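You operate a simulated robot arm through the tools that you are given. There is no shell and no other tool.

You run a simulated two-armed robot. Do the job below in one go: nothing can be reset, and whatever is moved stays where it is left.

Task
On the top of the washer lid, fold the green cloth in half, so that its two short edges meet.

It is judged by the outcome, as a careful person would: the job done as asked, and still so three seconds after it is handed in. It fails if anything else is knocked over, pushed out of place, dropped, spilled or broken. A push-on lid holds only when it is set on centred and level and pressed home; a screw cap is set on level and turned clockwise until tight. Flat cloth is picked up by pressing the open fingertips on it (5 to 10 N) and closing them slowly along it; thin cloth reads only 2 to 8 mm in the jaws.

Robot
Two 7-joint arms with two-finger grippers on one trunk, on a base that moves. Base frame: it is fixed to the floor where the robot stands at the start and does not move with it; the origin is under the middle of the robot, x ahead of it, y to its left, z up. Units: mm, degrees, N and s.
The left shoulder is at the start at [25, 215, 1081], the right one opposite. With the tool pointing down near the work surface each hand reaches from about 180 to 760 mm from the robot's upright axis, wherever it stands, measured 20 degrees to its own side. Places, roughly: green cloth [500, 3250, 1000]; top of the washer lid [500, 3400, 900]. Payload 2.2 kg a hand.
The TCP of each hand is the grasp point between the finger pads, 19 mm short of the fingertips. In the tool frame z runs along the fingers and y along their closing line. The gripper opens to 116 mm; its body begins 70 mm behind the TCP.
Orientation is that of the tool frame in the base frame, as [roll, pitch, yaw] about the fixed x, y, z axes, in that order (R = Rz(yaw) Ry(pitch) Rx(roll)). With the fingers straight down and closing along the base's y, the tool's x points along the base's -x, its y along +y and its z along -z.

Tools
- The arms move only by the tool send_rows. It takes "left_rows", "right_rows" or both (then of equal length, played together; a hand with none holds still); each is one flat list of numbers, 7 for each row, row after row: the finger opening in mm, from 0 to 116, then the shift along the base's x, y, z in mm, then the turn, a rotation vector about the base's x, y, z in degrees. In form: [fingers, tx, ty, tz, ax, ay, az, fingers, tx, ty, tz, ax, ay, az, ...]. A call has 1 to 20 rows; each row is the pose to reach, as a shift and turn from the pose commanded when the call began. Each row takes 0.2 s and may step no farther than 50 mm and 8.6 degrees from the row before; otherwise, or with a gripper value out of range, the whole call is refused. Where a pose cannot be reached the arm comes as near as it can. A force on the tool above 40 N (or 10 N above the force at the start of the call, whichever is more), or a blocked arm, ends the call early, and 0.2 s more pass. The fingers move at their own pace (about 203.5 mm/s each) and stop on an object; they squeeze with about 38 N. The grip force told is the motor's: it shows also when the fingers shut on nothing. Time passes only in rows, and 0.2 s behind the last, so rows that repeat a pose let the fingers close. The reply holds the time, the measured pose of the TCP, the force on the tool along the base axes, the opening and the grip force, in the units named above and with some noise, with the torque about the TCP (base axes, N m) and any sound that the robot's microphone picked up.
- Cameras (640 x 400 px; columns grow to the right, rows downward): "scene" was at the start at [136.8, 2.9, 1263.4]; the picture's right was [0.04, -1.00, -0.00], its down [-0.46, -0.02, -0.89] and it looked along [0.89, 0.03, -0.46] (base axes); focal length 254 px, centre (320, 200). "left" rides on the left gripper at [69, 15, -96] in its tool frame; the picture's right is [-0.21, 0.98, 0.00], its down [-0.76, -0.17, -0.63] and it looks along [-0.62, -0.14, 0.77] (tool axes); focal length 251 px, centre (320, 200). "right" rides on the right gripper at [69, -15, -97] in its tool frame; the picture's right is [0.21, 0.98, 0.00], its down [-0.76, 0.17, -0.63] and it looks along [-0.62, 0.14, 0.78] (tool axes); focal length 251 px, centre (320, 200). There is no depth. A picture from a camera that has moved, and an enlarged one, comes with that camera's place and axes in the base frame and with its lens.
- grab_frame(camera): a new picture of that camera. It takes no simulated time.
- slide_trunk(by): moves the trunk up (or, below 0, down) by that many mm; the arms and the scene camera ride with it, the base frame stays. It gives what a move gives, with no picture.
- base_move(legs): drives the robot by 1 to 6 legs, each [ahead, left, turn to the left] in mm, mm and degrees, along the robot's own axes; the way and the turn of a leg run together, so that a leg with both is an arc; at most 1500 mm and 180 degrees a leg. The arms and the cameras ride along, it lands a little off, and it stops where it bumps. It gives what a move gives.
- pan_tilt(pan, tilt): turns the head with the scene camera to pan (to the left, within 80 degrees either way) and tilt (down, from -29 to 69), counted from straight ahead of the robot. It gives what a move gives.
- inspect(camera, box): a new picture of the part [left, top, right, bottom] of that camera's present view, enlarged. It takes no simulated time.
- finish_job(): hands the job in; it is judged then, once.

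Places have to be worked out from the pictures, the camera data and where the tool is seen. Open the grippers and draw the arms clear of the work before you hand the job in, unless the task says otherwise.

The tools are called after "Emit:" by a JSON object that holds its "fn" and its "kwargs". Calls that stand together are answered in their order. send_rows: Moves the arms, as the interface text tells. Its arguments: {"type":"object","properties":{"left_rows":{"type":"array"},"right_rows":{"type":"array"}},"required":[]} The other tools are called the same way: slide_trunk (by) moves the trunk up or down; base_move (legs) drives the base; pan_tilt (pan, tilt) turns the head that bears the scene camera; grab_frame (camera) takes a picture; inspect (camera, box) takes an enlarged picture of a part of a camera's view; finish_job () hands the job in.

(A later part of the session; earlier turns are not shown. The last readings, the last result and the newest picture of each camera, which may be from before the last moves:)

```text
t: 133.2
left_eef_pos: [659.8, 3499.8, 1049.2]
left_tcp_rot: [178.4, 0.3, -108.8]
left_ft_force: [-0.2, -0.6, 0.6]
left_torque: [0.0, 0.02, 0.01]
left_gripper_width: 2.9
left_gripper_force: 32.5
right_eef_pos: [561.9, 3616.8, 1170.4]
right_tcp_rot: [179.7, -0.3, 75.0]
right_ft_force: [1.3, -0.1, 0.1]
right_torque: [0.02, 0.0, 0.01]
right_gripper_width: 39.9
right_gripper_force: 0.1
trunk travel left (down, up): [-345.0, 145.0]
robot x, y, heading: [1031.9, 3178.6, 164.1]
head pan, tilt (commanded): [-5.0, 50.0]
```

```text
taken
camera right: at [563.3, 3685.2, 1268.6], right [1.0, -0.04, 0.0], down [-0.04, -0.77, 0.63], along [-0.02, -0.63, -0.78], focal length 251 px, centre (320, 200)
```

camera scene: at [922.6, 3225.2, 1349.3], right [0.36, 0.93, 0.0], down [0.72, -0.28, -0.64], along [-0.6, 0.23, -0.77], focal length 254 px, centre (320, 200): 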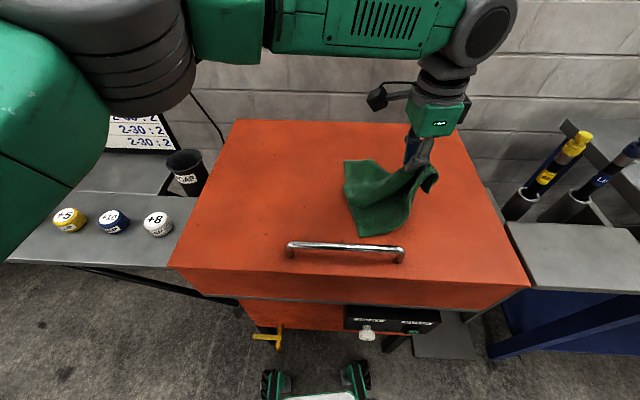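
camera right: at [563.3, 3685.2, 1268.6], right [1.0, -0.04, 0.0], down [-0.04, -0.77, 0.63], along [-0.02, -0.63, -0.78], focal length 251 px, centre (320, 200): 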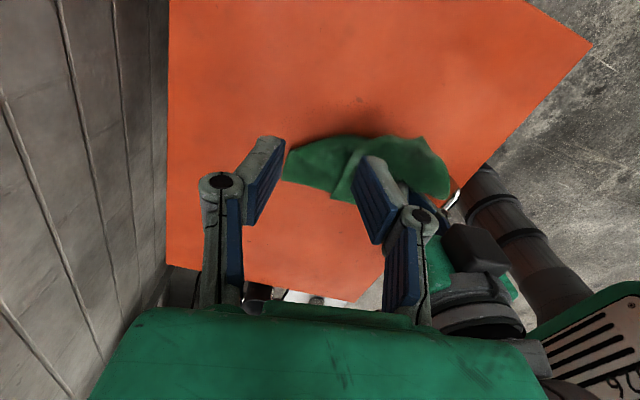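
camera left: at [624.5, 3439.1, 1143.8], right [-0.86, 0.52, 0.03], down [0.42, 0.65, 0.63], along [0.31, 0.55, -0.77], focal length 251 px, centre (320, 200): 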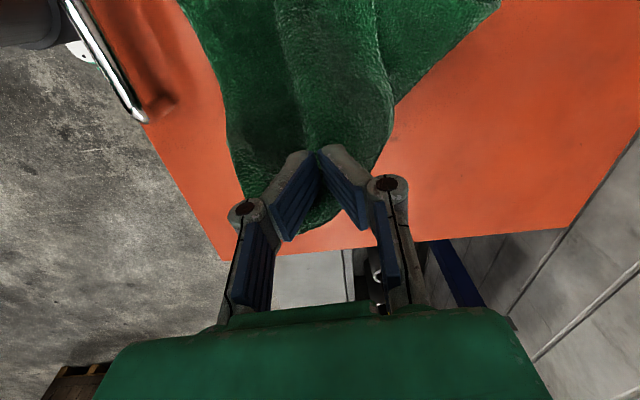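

The cloth slid along a bit; now I lower while moving back left so the flap lands to the right of the crease.

Emit:
{"fn": "send_rows", "kwargs": {"left_rows": [0, 0, 0, -10, 0, 0, 0, 0, 0, 0, -20, 0, 0, 0, 0, -2, -4, -30, 0, 0, 0, 0, -5, -9, -40, 0, 0, 0, 0, -8, -15, -50, 0, 0, 0, 0, -12, -22, -60, 0, 0, 0, 0, -16, -30, -70, 0, 0, 0, 0, -20, -38, -80, 0, 0, 0, 0, -25, -47, -90, 0, 0, 0, 0, -30, -56, -98, 0, 0, 0, 0, -32, -60, -103, 0, 0, 0]}}

Emit:
{"fn": "grab_frame", "kwargs": {"camera": "left"}}

Emit:
{"fn": "inspect", "kwargs": {"camera": "scene", "box": [285, 100, 485, 260]}}

Emit:
{"fn": "grab_frame", "kwargs": {"camera": "right"}}

```text
t: 135.6
left_eef_pos: [626.8, 3439.3, 948.1]
left_tcp_rot: [178.5, 0.5, -108.7]
left_ft_force: [-0.3, 0.8, 2.9]
left_torque: [0.07, 0.03, 0.02]
left_gripper_width: 3.1
left_gripper_force: 32.0
right_eef_pos: [560.6, 3614.0, 1173.1]
right_tcp_rot: [179.8, -0.2, 75.1]
right_ft_force: [-0.1, -1.0, 0.1]
right_torque: [0.02, 0.01, 0.01]
right_gripper_width: 40.2
right_gripper_force: 0.0
trunk travel left (down, up): [-345.0, 145.0]
robot x, y, heading: [1035.4, 3182.4, 163.9]
head pan, tilt (commanded): [-5.0, 50.0]
```

```text
taken
camera left: at [592.6, 3377.4, 1042.6], right [-0.86, 0.52, 0.03], down [0.42, 0.65, 0.64], along [0.31, 0.56, -0.77], focal length 251 px, centre (320, 200)
```

left: 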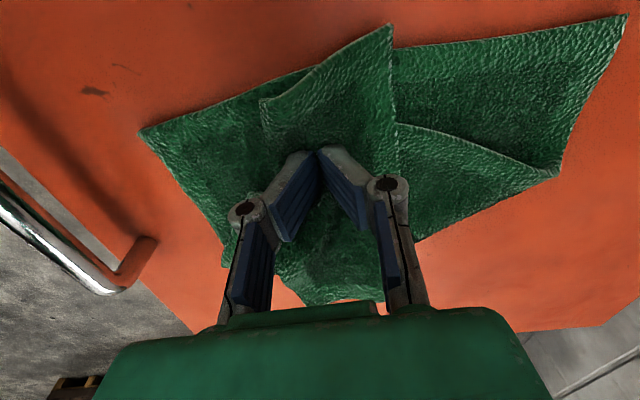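

```text
2.50 times, centred on (385, 180) of scene
camera zoom: at [923.3, 3223.6, 1349.5], right [0.36, 0.93, 0.0], down [0.72, -0.28, -0.64], along [-0.6, 0.23, -0.77], focal length 634 px, centre (158, 250)
```

zoom: 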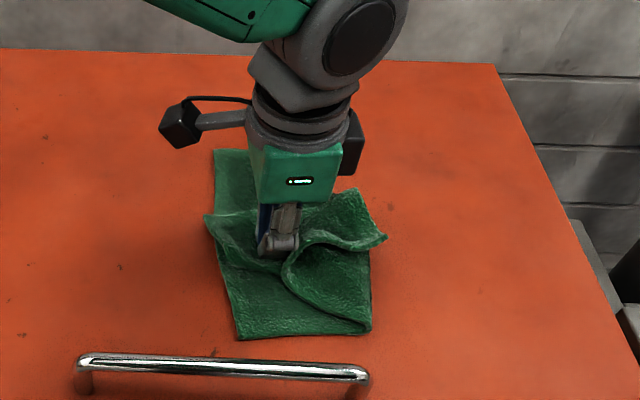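

```text
taken
camera right: at [564.0, 3683.9, 1269.6], right [1.0, -0.04, 0.0], down [-0.04, -0.78, 0.63], along [-0.02, -0.63, -0.78], focal length 251 px, centre (320, 200)
```

right: 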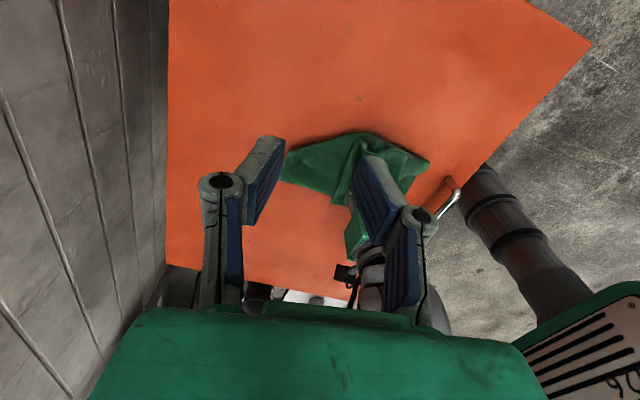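

Now the bottom-left edge (both its corners) lies exposed as a single layer. Plan: release here, then pinch both left corners (left hand front, right hand back), lift the cloth so it hangs open, and fold it directly while lowering. First release and retract the left hand straight up.

Emit:
{"fn": "send_rows", "kwargs": {"left_rows": [6, 0, 0, 0, 0, 0, 0, 14, 0, 0, 0, 0, 0, 0, 22, 0, 0, 0, 0, 0, 0, 30, 0, 0, 2, 0, 0, 0, 36, 0, 0, 10, 0, 0, 0, 36, 0, 0, 40, 0, 0, 0, 36, 0, 0, 80, 0, 0, 0, 36, 0, 0, 120, 0, 0, 0, 36, 0, -20, 150, 0, 0, 0, 36, 10, -60, 160, 0, 0, 0, 36, 20, -100, 160, 0, 0, 0, 36, 30, -140, 160, 0, 0, 0]}}

Emit:
{"fn": "grab_frame", "kwargs": {"camera": "left"}}

Emit:
{"fn": "grab_frame", "kwargs": {"camera": "scene"}}

Emit:
{"fn": "inspect", "kwargs": {"camera": "scene", "box": [315, 120, 465, 250]}}

```text
t: 138.2
left_eef_pos: [660.1, 3295.5, 1108.3]
left_tcp_rot: [178.3, 0.7, -108.8]
left_ft_force: [0.0, -0.1, -0.9]
left_torque: [0.02, 0.04, -0.01]
left_gripper_width: 35.9
left_gripper_force: 0.1
right_eef_pos: [563.2, 3612.0, 1174.3]
right_tcp_rot: [179.9, -0.3, 75.1]
right_ft_force: [0.4, -0.3, 0.3]
right_torque: [0.02, 0.03, -0.01]
right_gripper_width: 39.7
right_gripper_force: 0.0
trunk travel left (down, up): [-345.0, 145.0]
robot x, y, heading: [1034.5, 3178.2, 164.0]
head pan, tilt (commanded): [-5.0, 50.0]
```

```text
taken
camera left: at [625.3, 3233.9, 1203.1], right [-0.85, 0.52, 0.03], down [0.42, 0.65, 0.64], along [0.31, 0.56, -0.77], focal length 251 px, centre (320, 200)
```

left: 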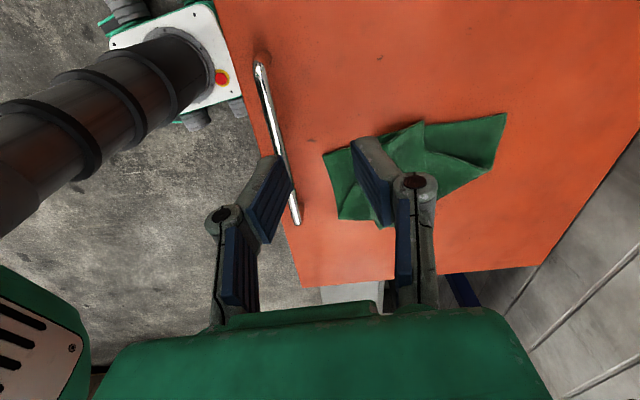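

```text
taken
camera scene: at [924.0, 3218.9, 1349.7], right [0.36, 0.93, 0.0], down [0.72, -0.27, -0.64], along [-0.6, 0.23, -0.77], focal length 254 px, centre (320, 200)
```

scene: 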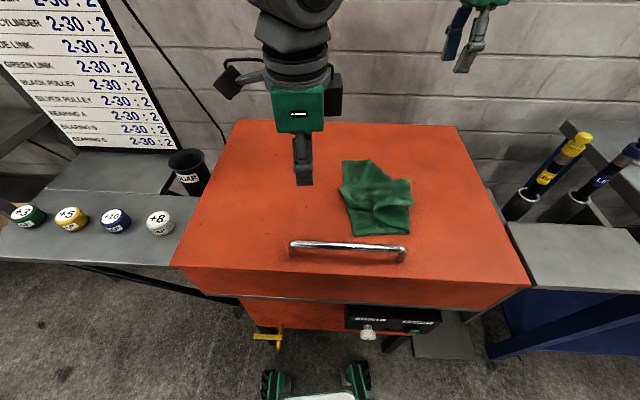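

```text
3.08 times, centred on (390, 185) of scene
camera zoom: at [924.0, 3218.9, 1349.7], right [0.36, 0.93, 0.0], down [0.72, -0.27, -0.64], along [-0.6, 0.23, -0.77], focal length 781 px, centre (105, 246)
```

zoom: 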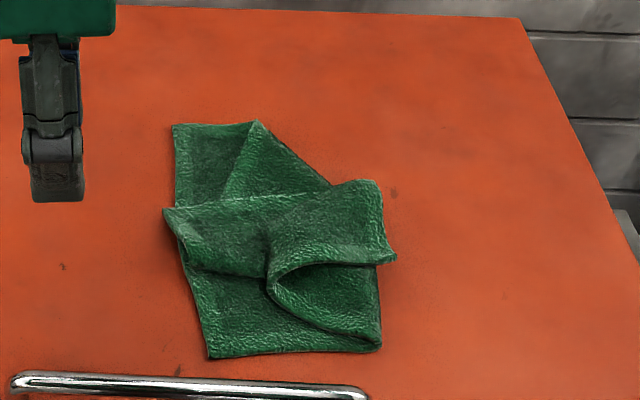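

Now the left edge is clearly exposed: FL ≈ (695,3378), BL ≈ (485,3445), with ~70–90 mm of single layer free next to each corner. I bring the left hand above the FL spot and the right hand above the BL spot.

Emit:
{"fn": "send_rows", "kwargs": {"left_rows": [30, 1, 25, 0, 0, 0, 0, 30, 2, 50, -10, 0, 0, 0, 30, 3, 75, -25, 0, 0, 0, 30, 4, 95, -50, 0, 0, 0, 30, 4.6, 106, -80, 0, 0, 0, 30, 4.6, 106, -110, 0, 0, 0, 30, 4.6, 106, -123, 0, 0, 0, 30, 4.6, 106, -123, 0, 0, 0], "right_rows": [32, -6, -25, -10, 0, 0, -0.5, 32, -12, -55, -25, 0, 0, -1, 32, -20, -90, -50, 0, 0, -1.5, 32, -28, -125, -80, 0, 0, -2, 32, -34, -150, -115, 0, 0, -2.5, 32, -38, -166, -155, 0, 0, -3, 32, -38, -166, -189, 0, 0, -3, 32, -38, -166, -189, 0, 0, -3]}}

Emit:
{"fn": "grab_frame", "kwargs": {"camera": "left"}}

Emit:
{"fn": "grab_frame", "kwargs": {"camera": "right"}}

Emit:
{"fn": "grab_frame", "kwargs": {"camera": "scene"}}

```text
t: 140.2
left_eef_pos: [640.8, 3396.3, 1002.4]
left_tcp_rot: [178.6, 3.3, -105.5]
left_ft_force: [-0.8, 0.8, 0.6]
left_torque: [0.0, 0.01, 0.0]
left_gripper_width: 30.0
left_gripper_force: 0.1
right_eef_pos: [529.7, 3446.3, 985.1]
right_tcp_rot: [-180.0, -0.3, 72.1]
right_ft_force: [0.4, -0.4, -0.3]
right_torque: [0.01, -0.03, 0.03]
right_gripper_width: 32.0
right_gripper_force: 0.0
trunk travel left (down, up): [-345.0, 145.0]
robot x, y, heading: [1032.6, 3178.7, 164.0]
head pan, tilt (commanded): [-5.0, 50.0]
stopped in row 8 (left hand): the arm was blocked; the commanded pose is now the measured one
```

```text
taken
camera left: at [608.4, 3328.0, 1093.7], right [-0.88, 0.47, 0.04], down [0.37, 0.64, 0.67], along [0.29, 0.61, -0.74], focal length 251 px, centre (320, 200)
```

left: 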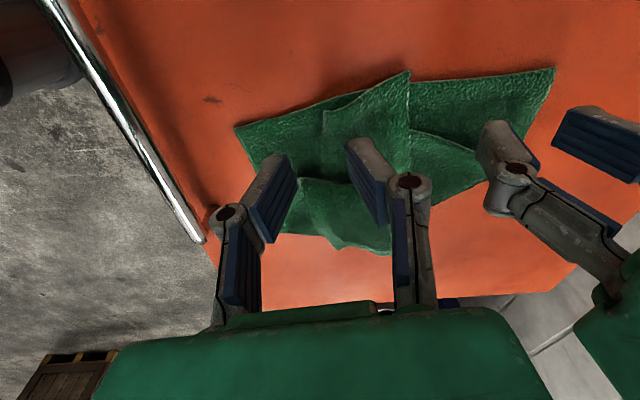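

```text
taken
camera right: at [535.8, 3514.9, 1082.3], right [1.0, -0.1, 0.0], down [-0.08, -0.77, 0.63], along [-0.06, -0.63, -0.78], focal length 251 px, centre (320, 200)
```

right: 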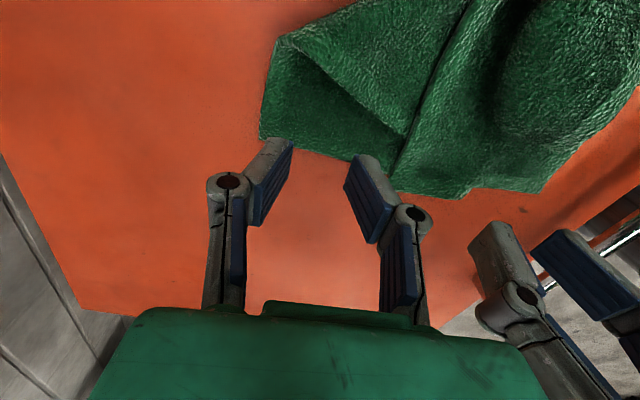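

```text
taken
camera scene: at [922.5, 3221.4, 1349.5], right [0.36, 0.93, 0.0], down [0.72, -0.27, -0.64], along [-0.6, 0.23, -0.77], focal length 254 px, centre (320, 200)
```

scene: 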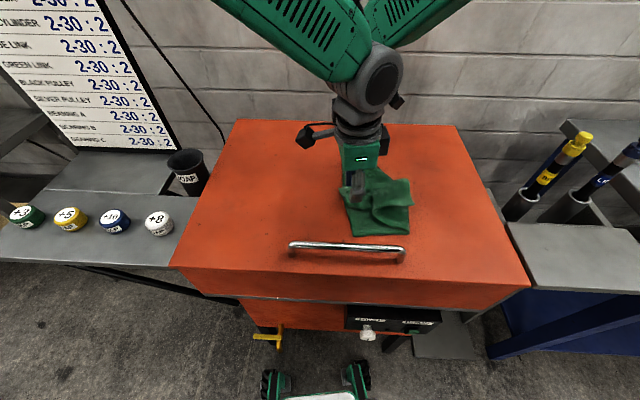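

The left hand was blocked by the right wrist. Evidence so far: on my right side the arrangement "left hand back, right hand front" is the one that's free. So I swap: first both hands go up, the right one moves aside to the right.

Emit:
{"fn": "send_rows", "kwargs": {"left_rows": [30, 0, 0, 20, 0, 0, 0, 30, 0, -10, 50, 0, 0, 0, 30, 0, -20, 90, 0, 0, 0, 30, 0, -30, 130, -0.5, -2.8, -2.5, 30, 0, -30, 150, -0.5, -2.8, -2.5, 30, 0, -30, 150, -0.5, -2.8, -2.5, 30, 0, -30, 150, -0.5, -2.8, -2.5], "right_rows": [32, 0, 10, 20, 0, 0, 0, 32, 5, 30, 50, 0, 0, 0, 32, 15, 60, 90, 0, 0, 0, 32, 40, 90, 120, 0, 0, 0, 32, 70, 120, 140, 0, 0, 0, 32, 105, 145, 140, 0, 0, 0, 32, 140, 160, 140, 0, 0, 0]}}

Emit:
{"fn": "grab_frame", "kwargs": {"camera": "scene"}}

```text
refused: row 3 steps farther than a row can; nothing moved
```

```text
taken
camera scene: at [922.5, 3221.4, 1349.5], right [0.36, 0.93, 0.0], down [0.72, -0.27, -0.64], along [-0.6, 0.23, -0.77], focal length 254 px, centre (320, 200)
```

scene: 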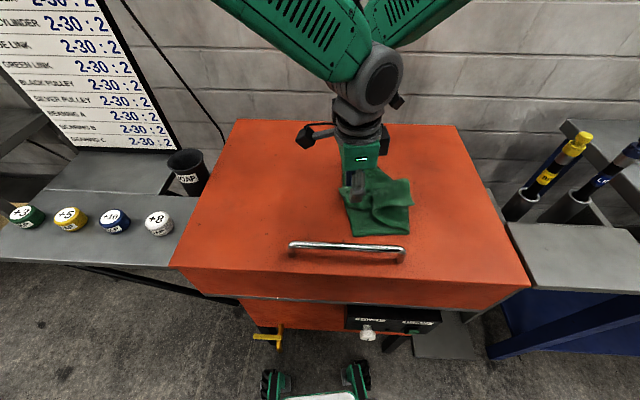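

One row stepped over 50 mm; I resend with smaller steps.

Emit:
{"fn": "send_rows", "kwargs": {"left_rows": [30, 0, 0, 20, 0, 0, 0, 30, 0, -8, 45, 0, 0, 0, 30, 0, -16, 75, 0, 0, 0, 30, 0, -24, 105, 0, 0, 0, 30, 0, -30, 135, -0.5, -2.8, -2.5, 30, 0, -30, 150, -0.5, -2.8, -2.5, 30, 0, -30, 150, -0.5, -2.8, -2.5, 30, 0, -30, 150, -0.5, -2.8, -2.5], "right_rows": [32, 0, 10, 20, 0, 0, 0, 32, 5, 28, 45, 0, 0, 0, 32, 12, 50, 75, 0, 0, 0, 32, 28, 75, 105, 0, 0, 0, 32, 50, 100, 130, 0, 0, 0, 32, 78, 125, 140, 0, 0, 0, 32, 110, 145, 140, 0, 0, 0, 32, 140, 160, 140, 0, 0, 0]}}

Emit:
{"fn": "grab_frame", "kwargs": {"camera": "scene"}}

```text
t: 142.0
left_eef_pos: [643.3, 3369.3, 1153.3]
left_tcp_rot: [-179.1, 3.5, -108.3]
left_ft_force: [0.2, -0.1, 0.4]
left_torque: [-0.01, -0.01, -0.03]
left_gripper_width: 30.0
left_gripper_force: 0.1
right_eef_pos: [671.7, 3608.8, 1125.1]
right_tcp_rot: [-179.9, -0.1, 72.1]
right_ft_force: [0.9, -0.2, -1.2]
right_torque: [0.01, -0.01, -0.01]
right_gripper_width: 31.9
right_gripper_force: 0.0
trunk travel left (down, up): [-345.0, 145.0]
robot x, y, heading: [1036.9, 3181.6, 163.9]
head pan, tilt (commanded): [-5.0, 50.0]
```

```text
taken
camera scene: at [925.7, 3224.4, 1349.6], right [0.36, 0.93, 0.0], down [0.72, -0.28, -0.64], along [-0.6, 0.23, -0.77], focal length 254 px, centre (320, 200)
```

scene: 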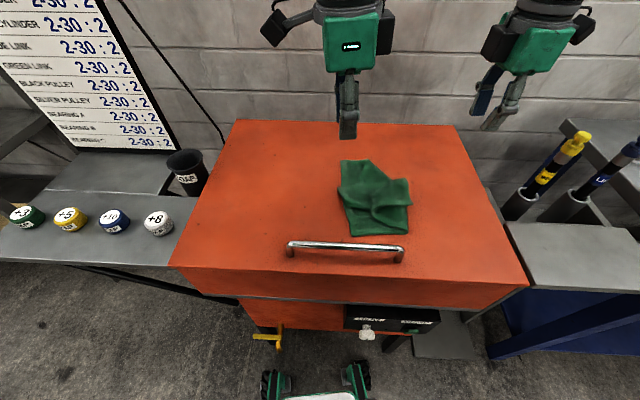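

Now the left hand goes above the back (BL) spot, and the right hand comes in from the right above the front (FL) spot.

Emit:
{"fn": "send_rows", "kwargs": {"left_rows": [32, -25, 15, 0, -0.5, 0.4, 0, 32, -50, 32, 0, -1, 0.8, 0, 32, -80, 50, -10, -1.5, 1.1, 0, 32, -105, 67, -30, -2, 1.5, 0, 32, -116, 77, -65, -2.6, 1.8, 0, 32, -116, 77, -105, -2.6, 1.8, 0, 32, -116, 77, -140, -2.6, 1.8, 0, 32, -116, 77, -165, -2.6, 1.8, 0, 32, -116, 77, -165, -2.6, 1.8, 0, 32, -116, 77, -165, -2.6, 1.8, 0, 32, -116, 77, -165, -2.6, 1.8, 0], "right_rows": [30, 0, 0, 0, 0, 0, 0, 30, 0, 0, 0, 0, 0, 0, 30, 0, -20, 0, 0, 0, 0, 30, 0, -50, -5, 0, 0, 0, 30, -2, -85, -15, 0, 0, 0, 30, -4, -120, -30, 0, 0, 0, 30, -6, -155, -55, 0, 0, 0, 30, -7, -190, -85, 0, 0, 0, 30, -7, -208, -115, 0, 0, 0, 30, -7, -208, -137, 0, 0, 0, 30, -7, -208, -137, 0, 0, 0]}}

Emit:
{"fn": "grab_frame", "kwargs": {"camera": "left"}}

Emit:
{"fn": "grab_frame", "kwargs": {"camera": "right"}}

Emit:
{"fn": "grab_frame", "kwargs": {"camera": "scene"}}

```text
t: 144.4
left_eef_pos: [526.0, 3447.5, 986.6]
left_tcp_rot: [-179.7, 0.5, -108.3]
left_ft_force: [0.1, -0.9, 0.0]
left_torque: [-0.01, 0.01, -0.01]
left_gripper_width: 32.0
left_gripper_force: 0.0
right_eef_pos: [664.0, 3402.7, 987.3]
right_tcp_rot: [179.9, -0.3, 72.0]
right_ft_force: [0.1, -0.1, 0.0]
right_torque: [0.01, 0.02, 0.03]
right_gripper_width: 29.9
right_gripper_force: 0.1
trunk travel left (down, up): [-345.0, 145.0]
robot x, y, heading: [1036.0, 3181.7, 164.2]
head pan, tilt (commanded): [-5.0, 50.0]
```

```text
taken
camera left: at [489.9, 3387.0, 1082.1], right [-0.86, 0.51, 0.0], down [0.39, 0.66, 0.64], along [0.33, 0.55, -0.77], focal length 251 px, centre (320, 200)
```

left: 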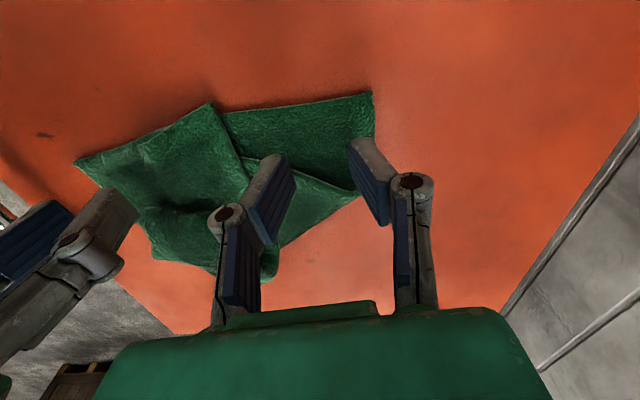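

```text
taken
camera right: at [669.6, 3471.2, 1083.9], right [1.0, -0.1, 0.0], down [-0.08, -0.77, 0.63], along [-0.06, -0.63, -0.78], focal length 251 px, centre (320, 200)
```

right: 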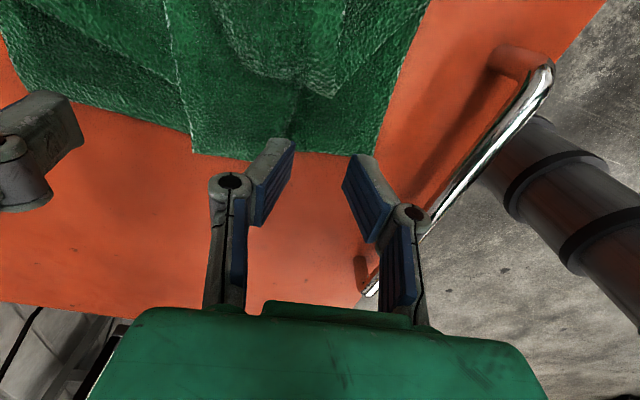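

```text
taken
camera scene: at [923.1, 3223.3, 1349.5], right [0.36, 0.93, 0.0], down [0.72, -0.27, -0.64], along [-0.6, 0.23, -0.77], focal length 254 px, centre (320, 200)
```

scene: 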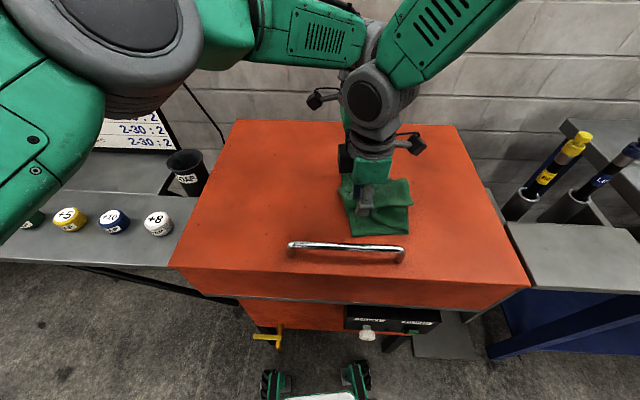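

Both are in place without blocking. Visually both pinch centres are ~20–24 mm inside the edge; I shift them outward and descend to ~8 mm above the cloth.

Emit:
{"fn": "send_rows", "kwargs": {"left_rows": [32, -3, -9.5, -10, 0, 0, 0, 32, -3, -9.5, -25, 0, 0, 0, 32, -3, -9.5, -37, 0, 0, 0, 32, -3, -9.5, -37, 0, 0, 0], "right_rows": [30, -1.8, -5.7, -10, 0, 0, 0, 30, -1.8, -5.7, -25, 0, 0, 0, 30, -1.8, -5.7, -37, 0, 0, 0, 30, -1.8, -5.7, -37, 0, 0, 0]}}

Emit:
{"fn": "inspect", "kwargs": {"camera": "left", "box": [160, 60, 480, 260]}}

Emit:
{"fn": "inspect", "kwargs": {"camera": "right", "box": [160, 60, 480, 260]}}

```text
t: 145.4
left_eef_pos: [523.9, 3436.1, 950.5]
left_tcp_rot: [-179.8, 0.5, -108.3]
left_ft_force: [0.9, 0.0, 0.1]
left_torque: [0.0, 0.0, -0.04]
left_gripper_width: 32.0
left_gripper_force: 0.0
right_eef_pos: [663.1, 3394.5, 950.3]
right_tcp_rot: [-179.9, -0.3, 72.1]
right_ft_force: [0.3, 0.8, 0.9]
right_torque: [-0.01, -0.01, 0.0]
right_gripper_width: 30.0
right_gripper_force: 0.0
trunk travel left (down, up): [-345.0, 145.0]
robot x, y, heading: [1035.9, 3183.3, 164.3]
head pan, tilt (commanded): [-5.0, 50.0]
```

```text
2.00 times, centred on (320, 160) of left
camera zoom: at [487.5, 3376.4, 1044.6], right [-0.86, 0.51, 0.0], down [0.39, 0.66, 0.64], along [0.33, 0.55, -0.77], focal length 503 px, centre (320, 280)
```

zoom: 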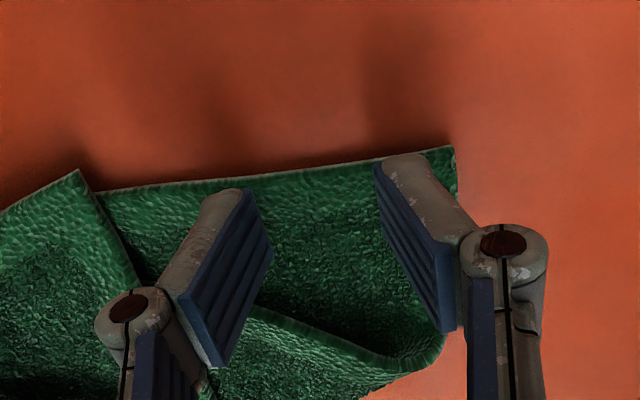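

```text
2.00 times, centred on (320, 160) of right
camera zoom: at [668.7, 3463.4, 1048.1], right [1.0, -0.1, 0.0], down [-0.07, -0.77, 0.63], along [-0.06, -0.63, -0.78], focal length 503 px, centre (320, 280)
```

zoom: 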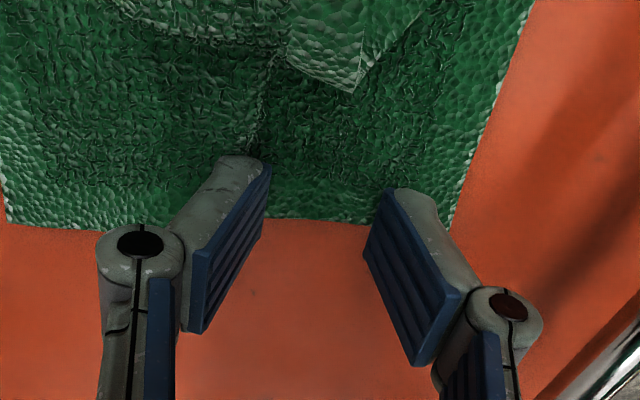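

Left needs ~5 mm inward; right also 5 mm inward plus 7 mm toward the front to stay clear of the flap boundary. Adjusting and going down to contact.

Emit:
{"fn": "send_rows", "kwargs": {"left_rows": [32, 1.5, 4.8, 0, 0, 0, 0, 32, 1.5, 4.8, -4, 0, 0, 0, 32, 1.5, 4.8, -7, 0, 0, 0, 32, 1.5, 4.8, -7, 0, 0, 0], "right_rows": [26, 8.2, 2.7, 0, 0, 0, 0, 26, 8.2, 2.7, -4, 0, 0, 0, 26, 8.2, 2.7, -7, 0, 0, 0, 26, 8.2, 2.7, -7, 0, 0, 0]}}

Emit:
{"fn": "inspect", "kwargs": {"camera": "left", "box": [160, 60, 480, 260]}}

Emit:
{"fn": "inspect", "kwargs": {"camera": "right", "box": [160, 60, 480, 260]}}

```text
t: 146.4
left_eef_pos: [525.2, 3441.0, 943.8]
left_tcp_rot: [-179.8, 0.5, -108.4]
left_ft_force: [0.2, -0.8, -0.1]
left_torque: [0.0, 0.01, 0.03]
left_gripper_width: 32.0
left_gripper_force: 0.2
right_eef_pos: [669.8, 3396.1, 943.4]
right_tcp_rot: [180.0, -0.2, 72.0]
right_ft_force: [-0.8, -0.3, 0.0]
right_torque: [0.0, 0.02, -0.01]
right_gripper_width: 26.1
right_gripper_force: 0.1
trunk travel left (down, up): [-345.0, 145.0]
robot x, y, heading: [1040.5, 3181.0, 164.3]
head pan, tilt (commanded): [-5.0, 50.0]
```

```text
2.00 times, centred on (320, 160) of left
camera zoom: at [488.3, 3380.1, 1038.4], right [-0.86, 0.51, 0.0], down [0.39, 0.66, 0.64], along [0.33, 0.55, -0.77], focal length 503 px, centre (320, 280)
```

zoom: 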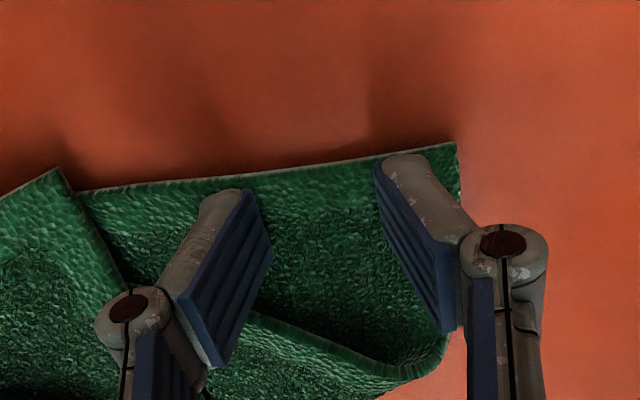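

```text
2.00 times, centred on (320, 160) of right
camera zoom: at [675.9, 3465.0, 1041.2], right [1.0, -0.1, 0.0], down [-0.08, -0.77, 0.63], along [-0.06, -0.63, -0.78], focal length 503 px, centre (320, 280)
```

zoom: 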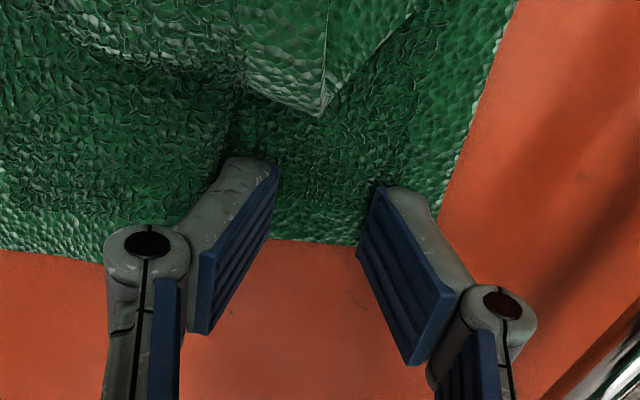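

Good alignment. Down to contact pressure now.

Emit:
{"fn": "send_rows", "kwargs": {"left_rows": [32, 0.6, 1.9, -2, 0, 0, 0, 32, 0.6, 1.9, -4, 0, 0, 0, 32, 0.6, 1.9, -4, 0, 0, 0], "right_rows": [26, 0.6, 1.9, -2, 0, 0, 0, 26, 0.6, 1.9, -4, 0, 0, 0, 26, 0.6, 1.9, -4, 0, 0, 0]}}

```text
t: 147.2
left_eef_pos: [526.4, 3442.4, 939.9]
left_tcp_rot: [-179.9, 0.5, -108.3]
left_ft_force: [-0.5, -0.3, 4.1]
left_torque: [0.0, 0.01, 0.02]
left_gripper_width: 31.9
left_gripper_force: 0.1
right_eef_pos: [670.1, 3397.7, 940.8]
right_tcp_rot: [180.0, -0.2, 72.0]
right_ft_force: [0.0, 1.5, 1.3]
right_torque: [-0.01, 0.01, 0.01]
right_gripper_width: 25.8
right_gripper_force: 0.1
trunk travel left (down, up): [-345.0, 145.0]
robot x, y, heading: [1036.6, 3182.4, 163.9]
head pan, tilt (commanded): [-5.0, 50.0]
```

Left 4 N, right 1.3 N. Slightly more pressure, then close both slowly.

Emit:
{"fn": "send_rows", "kwargs": {"left_rows": [32, 0, 0, -0.8, 0, 0, 0, 32, 0, 0, -0.8, 0, 0, 0, 29, 0, 0, -0.8, 0, 0, 0, 26, 0, 0, -0.8, 0, 0, 0, 23, 0, 0, -0.8, 0, 0, 0, 20, 0, 0, -0.8, 0, 0, 0, 17, 0, 0, -0.8, 0, 0, 0, 14, 0, 0, -0.8, 0, 0, 0, 12, 0, 0, -0.8, 0, 0, 0], "right_rows": [26, 0, 0, -1.2, 0, 0, 0, 26, 0, 0, -1.8, 0, 0, 0, 24, 0, 0, -1.8, 0, 0, 0, 22, 0, 0, -1.8, 0, 0, 0, 20, 0, 0, -1.8, 0, 0, 0, 18, 0, 0, -1.8, 0, 0, 0, 16, 0, 0, -1.8, 0, 0, 0, 14, 0, 0, -1.8, 0, 0, 0, 12, 0, 0, -1.8, 0, 0, 0]}}

Emit:
{"fn": "inspect", "kwargs": {"camera": "left", "box": [160, 60, 480, 260]}}

Emit:
{"fn": "inspect", "kwargs": {"camera": "right", "box": [160, 60, 480, 260]}}

```text
t: 149.2
left_eef_pos: [527.6, 3441.9, 939.0]
left_tcp_rot: [-179.8, 0.5, -108.3]
left_ft_force: [1.3, 1.0, 5.9]
left_torque: [0.0, 0.02, 0.0]
left_gripper_width: 11.2
left_gripper_force: 0.2
right_eef_pos: [670.8, 3398.2, 938.0]
right_tcp_rot: [-179.9, -0.2, 72.1]
right_ft_force: [-0.7, 0.5, 6.1]
right_torque: [0.0, 0.03, 0.0]
right_gripper_width: 12.1
right_gripper_force: 0.0
trunk travel left (down, up): [-345.0, 145.0]
robot x, y, heading: [1033.7, 3181.1, 163.8]
head pan, tilt (commanded): [-5.0, 50.0]
```

```text
2.00 times, centred on (320, 160) of left
camera zoom: at [489.5, 3381.6, 1033.3], right [-0.86, 0.51, 0.0], down [0.39, 0.66, 0.64], along [0.33, 0.55, -0.77], focal length 503 px, centre (320, 280)
```

zoom: 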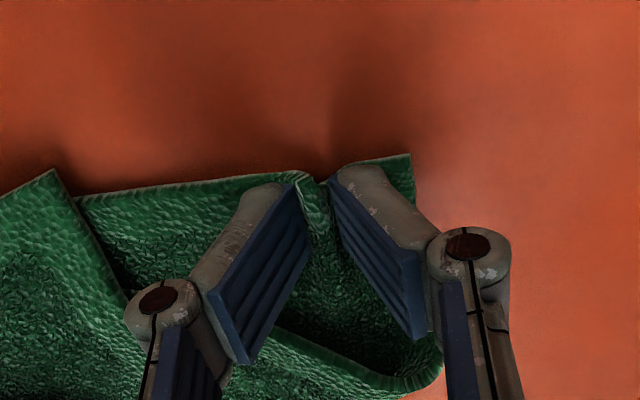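

```text
2.00 times, centred on (320, 160) of right
camera zoom: at [676.3, 3466.7, 1035.4], right [1.0, -0.1, 0.0], down [-0.08, -0.77, 0.63], along [-0.06, -0.63, -0.78], focal length 503 px, centre (320, 280)
```

zoom: 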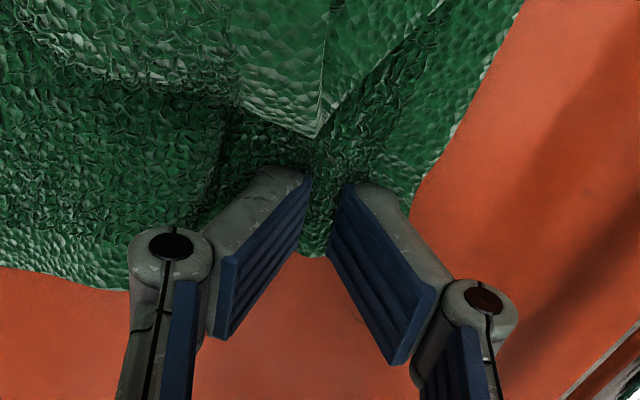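

Ridges formed at both corners, single layer as far as visible. Closing fully.

Emit:
{"fn": "send_rows", "kwargs": {"left_rows": [10, 0, 0, 0, 0, 0, 0, 8, 0, 0, 0, 0, 0, 0, 6, 0, 0, 0, 0, 0, 0, 4, 0, 0, 0, 0, 0, 0, 2, 0, 0, 0, 0, 0, 0, 0, 0, 0, 0, 0, 0, 0, 0, 0, 0, 0, 0, 0, 0, 0, 0, 0, 3, 0, 0, 0, 0, 0, 0, 10, 0, 0, 0, 0, 0, 0, 20, 0, 0, 0, 0, 0, 0, 30, 0, 0, 0], "right_rows": [10, 0, 0, 0, 0, 0, 0, 8, 0, 0, 0, 0, 0, 0, 6, 0, 0, 0, 0, 0, 0, 4, 0, 0, 0, 0, 0, 0, 2, 0, 0, 0, 0, 0, 0, 0, 0, 0, 0, 0, 0, 0, 0, 0, 0, 0, 0, 0, 0, 0, 0, 0, 3, 0, 0, 0, 0, 0, 0, 10, 0, 0, 0, 0, 0, 0, 20, 0, 0, 0, 0, 0, 0, 30, 0, 0, 0]}}

Emit:
{"fn": "grab_frame", "kwargs": {"camera": "left"}}

Emit:
{"fn": "grab_frame", "kwargs": {"camera": "right"}}

```text
t: 151.6
left_eef_pos: [525.9, 3443.5, 969.3]
left_tcp_rot: [-179.9, 0.5, -108.3]
left_ft_force: [0.5, -0.9, -0.3]
left_torque: [0.0, 0.0, 0.01]
left_gripper_width: 4.7
left_gripper_force: 33.6
right_eef_pos: [670.1, 3398.2, 967.7]
right_tcp_rot: [-180.0, -0.3, 72.0]
right_ft_force: [0.0, 0.6, -0.3]
right_torque: [-0.03, 0.04, 0.02]
right_gripper_width: 0.0
right_gripper_force: 29.1
trunk travel left (down, up): [-345.0, 145.0]
robot x, y, heading: [1032.4, 3181.7, 164.2]
head pan, tilt (commanded): [-5.0, 50.0]
```

```text
taken
camera left: at [489.2, 3382.4, 1063.9], right [-0.86, 0.51, 0.0], down [0.39, 0.66, 0.64], along [0.33, 0.55, -0.77], focal length 251 px, centre (320, 200)
```

left: 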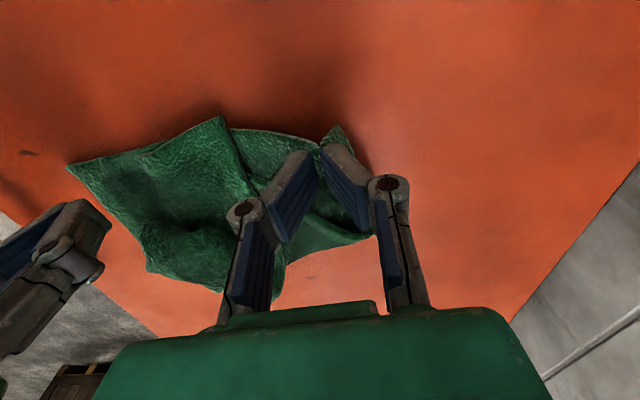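

```text
taken
camera right: at [675.9, 3467.7, 1065.4], right [1.0, -0.1, 0.0], down [-0.08, -0.77, 0.63], along [-0.06, -0.63, -0.78], focal length 251 px, centre (320, 200)
```

right: 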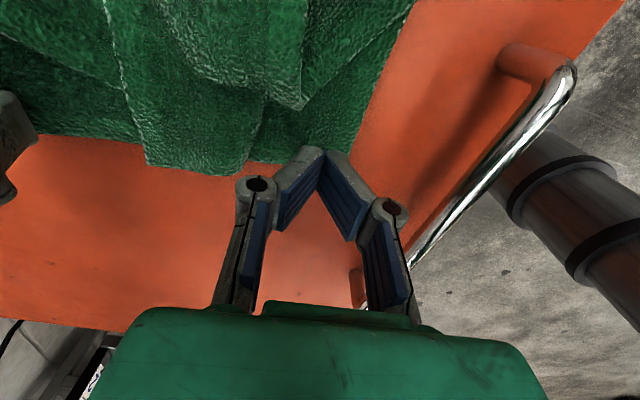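

The left grip holds (4.7 mm); the right slipped off. I reopen the right hand to 38 mm above the FL corner and look again.

Emit:
{"fn": "send_rows", "kwargs": {"right_rows": [12, 0, 0, 10, 0, 0, 0, 24, 0, 0, 20, 0, 0, 0, 38, 0, 0, 20, 0, 0, 0, 38, 0, 0, 20, 0, 0, 0]}}

Emit:
{"fn": "inspect", "kwargs": {"camera": "right", "box": [120, 0, 500, 240]}}

```text
t: 152.6
left_eef_pos: [527.1, 3443.2, 968.8]
left_tcp_rot: [-179.8, 0.5, -108.3]
left_ft_force: [1.2, 0.1, 0.0]
left_torque: [-0.01, 0.04, 0.01]
left_gripper_width: 4.5
left_gripper_force: 32.6
right_eef_pos: [671.4, 3398.2, 987.1]
right_tcp_rot: [-179.9, -0.3, 72.1]
right_ft_force: [0.2, -0.4, -0.2]
right_torque: [-0.05, 0.05, 0.0]
right_gripper_width: 38.1
right_gripper_force: 0.1
trunk travel left (down, up): [-345.0, 145.0]
robot x, y, heading: [1034.5, 3182.4, 164.2]
head pan, tilt (commanded): [-5.0, 50.0]
```

```text
1.67 times, centred on (310, 120) of right
camera zoom: at [676.5, 3467.6, 1084.5], right [1.0, -0.1, 0.0], down [-0.08, -0.77, 0.63], along [-0.06, -0.63, -0.78], focal length 419 px, centre (337, 333)
```

zoom: 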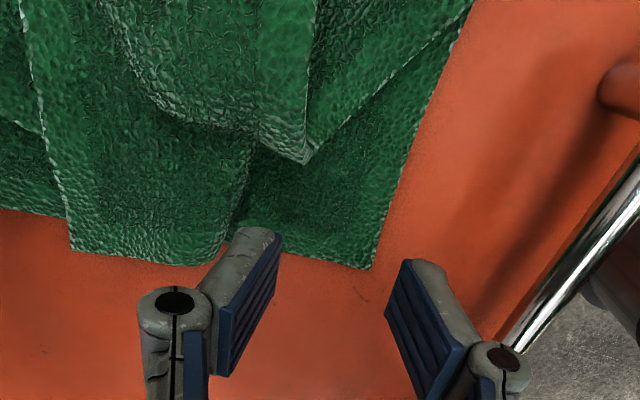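

I see only ~45 mm of single layer along the left edge at FL, but a clean strip along the front edge. So I turn the right hand 93° clockwise to close along the front edge direction instead, positioned ~35 mm from the corner.

Emit:
{"fn": "send_rows", "kwargs": {"right_rows": [40, 1, 1, 5, 0, 0, -8.4, 40, 2, 2, 5, 0, 0, -16.8, 40, 3, 3, 5, 0, 0, -25.2, 40, 4, 4, 5, 0, 0, -33.6, 40, 5, 5, 5, 0, 0, -42, 40, 6, 6, 5, 0, 0, -50.4, 40, 7, 7, 5, 0, 0, -58.8, 40, 8, 8, 5, 0, 0, -67.2, 40, 9, 8, 5, 0, 0, -75.6, 40, 10, 9, 5, 0, 0, -84, 40, 11.3, 9.7, 0, 0, 0, -92.4, 40, 11.3, 9.7, -10, 0, 0, -93, 40, 11.3, 9.7, -20, 0, 0, -93]}}

Emit:
{"fn": "grab_frame", "kwargs": {"camera": "right"}}

Emit:
{"fn": "inspect", "kwargs": {"camera": "right", "box": [140, 40, 500, 265]}}

```text
t: 155.4
left_eef_pos: [527.4, 3442.6, 968.2]
left_tcp_rot: [-179.8, 0.5, -108.3]
left_ft_force: [0.5, 0.0, -0.9]
left_torque: [0.02, 0.01, 0.0]
left_gripper_width: 4.4
left_gripper_force: 33.7
right_eef_pos: [680.9, 3407.1, 967.8]
right_tcp_rot: [180.0, -0.2, -21.1]
right_ft_force: [0.3, 0.1, 0.5]
right_torque: [0.01, 0.0, 0.03]
right_gripper_width: 39.8
right_gripper_force: 0.1
trunk travel left (down, up): [-345.0, 145.0]
robot x, y, heading: [1037.1, 3178.5, 164.0]
head pan, tilt (commanded): [-5.0, 50.0]
```

```text
taken
camera right: at [749.6, 3395.9, 1065.7], right [-0.15, -0.99, 0.0], down [-0.77, 0.12, 0.63], along [-0.62, 0.09, -0.78], focal length 251 px, centre (320, 200)
```

right: 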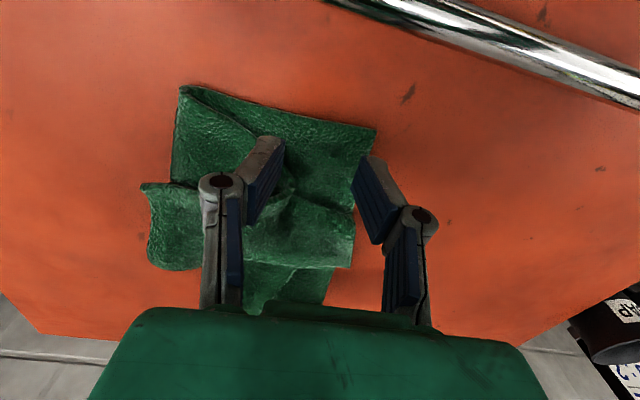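

```text
1.78 times, centred on (320, 152) of right
camera zoom: at [749.6, 3395.9, 1065.7], right [-0.15, -0.99, 0.0], down [-0.77, 0.12, 0.63], along [-0.62, 0.09, -0.78], focal length 447 px, centre (320, 284)
```

zoom: 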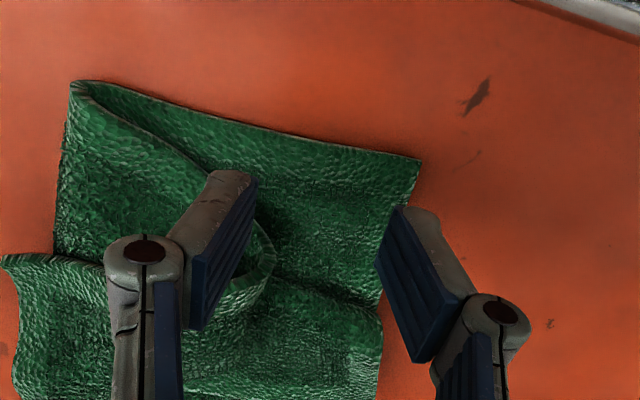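

Excellent view: FL corner and the single-layer triangle are clearly visible, and the fingers straddle it properly. I descend to contact.

Emit:
{"fn": "send_rows", "kwargs": {"right_rows": [40, 1, 0, -10, 0, 0, 0, 40, 2, 1, -20, 0, 0, 0, 40, 2, 1, -25, 0, 0, 0, 40, 2, 1, -27, 0, 0, 0, 40, 2, 1, -27, 0, 0, 0]}}

Emit:
{"fn": "inspect", "kwargs": {"camera": "right", "box": [140, 40, 500, 265]}}

```text
t: 156.6
left_eef_pos: [526.1, 3443.1, 968.9]
left_tcp_rot: [-179.8, 0.7, -108.4]
left_ft_force: [1.2, -0.4, -0.3]
left_torque: [0.04, 0.01, 0.03]
left_gripper_width: 4.6
left_gripper_force: 33.2
right_eef_pos: [680.9, 3408.6, 941.2]
right_tcp_rot: [179.8, -0.3, -21.0]
right_ft_force: [-0.5, -0.5, 1.1]
right_torque: [0.04, -0.01, 0.0]
right_gripper_width: 40.2
right_gripper_force: 0.1
trunk travel left (down, up): [-345.0, 145.0]
robot x, y, heading: [1036.0, 3178.4, 163.8]
head pan, tilt (commanded): [-5.0, 50.0]
```

```text
1.78 times, centred on (320, 152) of right
camera zoom: at [750.6, 3397.9, 1039.6], right [-0.15, -0.99, 0.01], down [-0.77, 0.12, 0.63], along [-0.62, 0.09, -0.78], focal length 447 px, centre (320, 284)
```

zoom: 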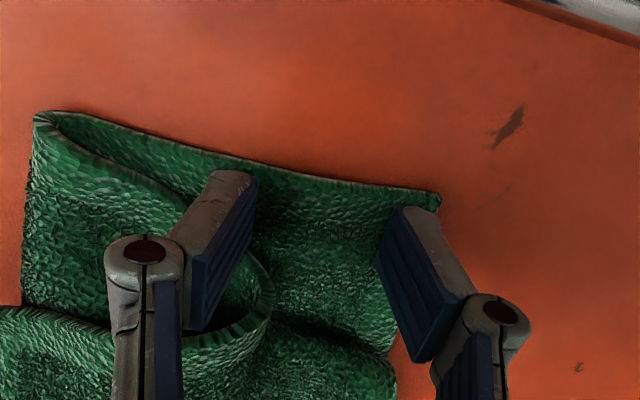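

Contact begins (1 N). Pressing ~2 mm deeper and closing slowly.

Emit:
{"fn": "send_rows", "kwargs": {"right_rows": [40, 0, 0, -1.2, 0, 0, 0, 40, 0, 0, -2, 0, 0, 0, 37, 0, 0, -2, 0, 0, 0, 34, 0, 0, -2, 0, 0, 0, 31, 0, 0, -2, 0, 0, 0, 28, 0, 0, -2, 0, 0, 0, 25, 0, 0, -2, 0, 0, 0, 22, 0, 0, -2, 0, 0, 0, 19, 0, 0, -2, 0, 0, 0, 16, 0, 0, -2, 0, 0, 0, 13, 0, 0, -2, 0, 0, 0, 10, 0, 0, -2, 0, 0, 0, 8, 0, 0, -2, 0, 0, 0, 6, 0, 0, -2, 0, 0, 0, 4, 0, 0, -2, 0, 0, 0, 2, 0, 0, -2, 0, 0, 0, 0, 0, 0, -2, 0, 0, 0, 0, 0, 0, -2, 0, 0, 0]}}

Emit:
{"fn": "inspect", "kwargs": {"camera": "right", "box": [140, 40, 500, 265]}}

```text
t: 160.4
left_eef_pos: [525.4, 3442.1, 968.9]
left_tcp_rot: [-179.8, 0.5, -108.2]
left_ft_force: [0.7, 0.3, -1.1]
left_torque: [0.03, 0.03, -0.04]
left_gripper_width: 4.7
left_gripper_force: 33.5
right_eef_pos: [681.6, 3409.0, 940.0]
right_tcp_rot: [179.6, -0.3, -21.2]
right_ft_force: [0.6, 0.4, 2.7]
right_torque: [0.08, -0.02, -0.02]
right_gripper_width: 5.7
right_gripper_force: 33.8
trunk travel left (down, up): [-345.0, 145.0]
robot x, y, heading: [1033.9, 3177.4, 164.2]
head pan, tilt (commanded): [-5.0, 50.0]
```

```text
1.78 times, centred on (320, 152) of right
camera zoom: at [750.6, 3397.7, 1037.4], right [-0.15, -0.99, 0.01], down [-0.77, 0.12, 0.63], along [-0.62, 0.09, -0.78], focal length 447 px, centre (320, 284)
```

zoom: 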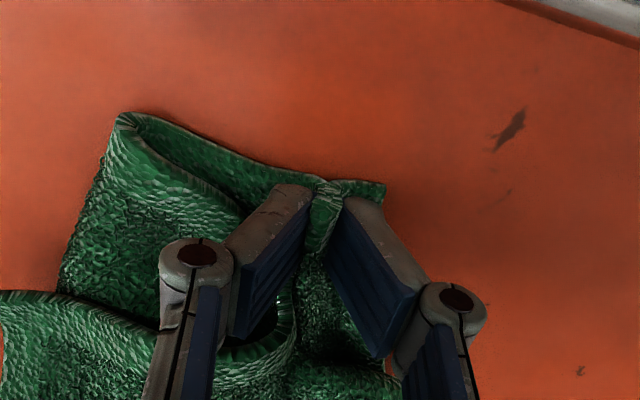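

Both grips are secure (4.7 and 5.7 mm). I now lift both hands together, drifting slightly toward me and left for reach, to let the cloth hang open.

Emit:
{"fn": "send_rows", "kwargs": {"left_rows": [0, 0, 0, 0, 0, 0, 0, 0, 0, 0, 0, 0, 0, 0, 0, 3, -5, 20, 0, 0, 0, 0, 6, -9, 40, 0, 0, 0, 0, 9, -14, 60, 0, 0, 0, 0, 12, -18, 80, 0, 0, 0, 0, 16, -23, 100, 0, 0, 0, 0, 19, -28, 120, 0, 0, 0, 0, 22, -32, 140, 0, 0, 0, 0, 22, -32, 140, 0, 0, 0], "right_rows": [0, -3, 1, 15, 0, 0, 0, 0, -6, 1, 29, 0, 0, 0, 0, -3, -4, 49, 0, 0, 0, 0, 0, -8, 69, 0, 0, 0, 0, 3, -13, 89, 0, 0, 0, 0, 6, -17, 109, 0, 0, 0, 0, 10, -22, 129, 0, 0, 0, 0, 13, -27, 149, 0, 0, 0, 0, 16, -31, 169, 0, 0, 0, 0, 16, -31, 169, 0, 0, 0]}}

Emit:
{"fn": "grab_frame", "kwargs": {"camera": "scene"}}

Emit:
{"fn": "grab_frame", "kwargs": {"camera": "right"}}

Emit:
{"fn": "grab_frame", "kwargs": {"camera": "left"}}

```text
t: 162.6
left_eef_pos: [546.0, 3410.8, 1109.8]
left_tcp_rot: [-179.7, 0.8, -108.0]
left_ft_force: [-0.6, -0.6, -0.6]
left_torque: [0.01, 0.04, -0.01]
left_gripper_width: 4.4
left_gripper_force: 33.5
right_eef_pos: [698.5, 3377.5, 1107.8]
right_tcp_rot: [-179.9, -0.4, -21.1]
right_ft_force: [0.4, 0.2, 0.1]
right_torque: [0.04, -0.02, 0.02]
right_gripper_width: 5.6
right_gripper_force: 33.6
trunk travel left (down, up): [-345.0, 145.0]
robot x, y, heading: [1034.3, 3183.8, 163.9]
head pan, tilt (commanded): [-5.0, 50.0]
```

```text
taken
camera scene: at [922.8, 3221.3, 1349.4], right [0.36, 0.93, 0.0], down [0.72, -0.27, -0.64], along [-0.6, 0.23, -0.77], focal length 254 px, centre (320, 200)
```

scene: 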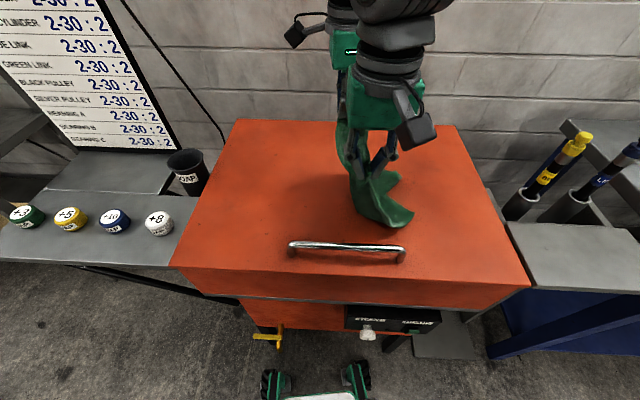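

```text
taken
camera right: at [766.2, 3366.4, 1205.5], right [-0.15, -0.99, 0.0], down [-0.77, 0.12, 0.63], along [-0.62, 0.09, -0.78], focal length 251 px, centre (320, 200)
```

right: 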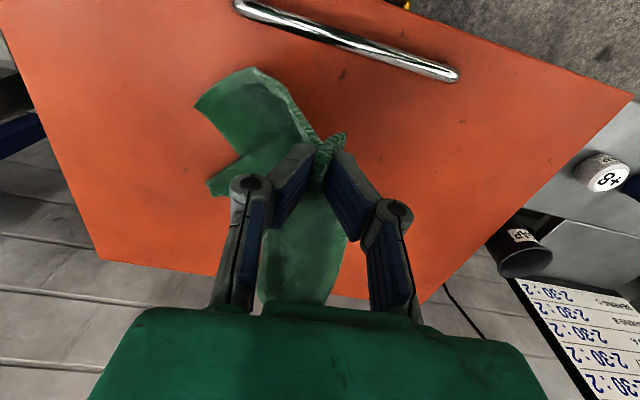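

```text
taken
camera left: at [509.2, 3349.8, 1204.1], right [-0.86, 0.51, 0.0], down [0.39, 0.66, 0.64], along [0.33, 0.55, -0.76], focal length 251 px, centre (320, 200)
```

left: 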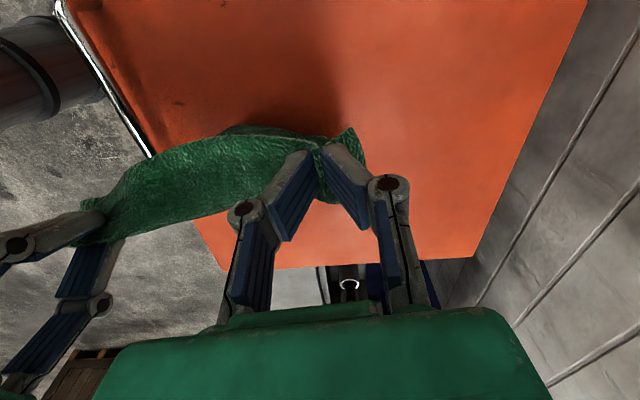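

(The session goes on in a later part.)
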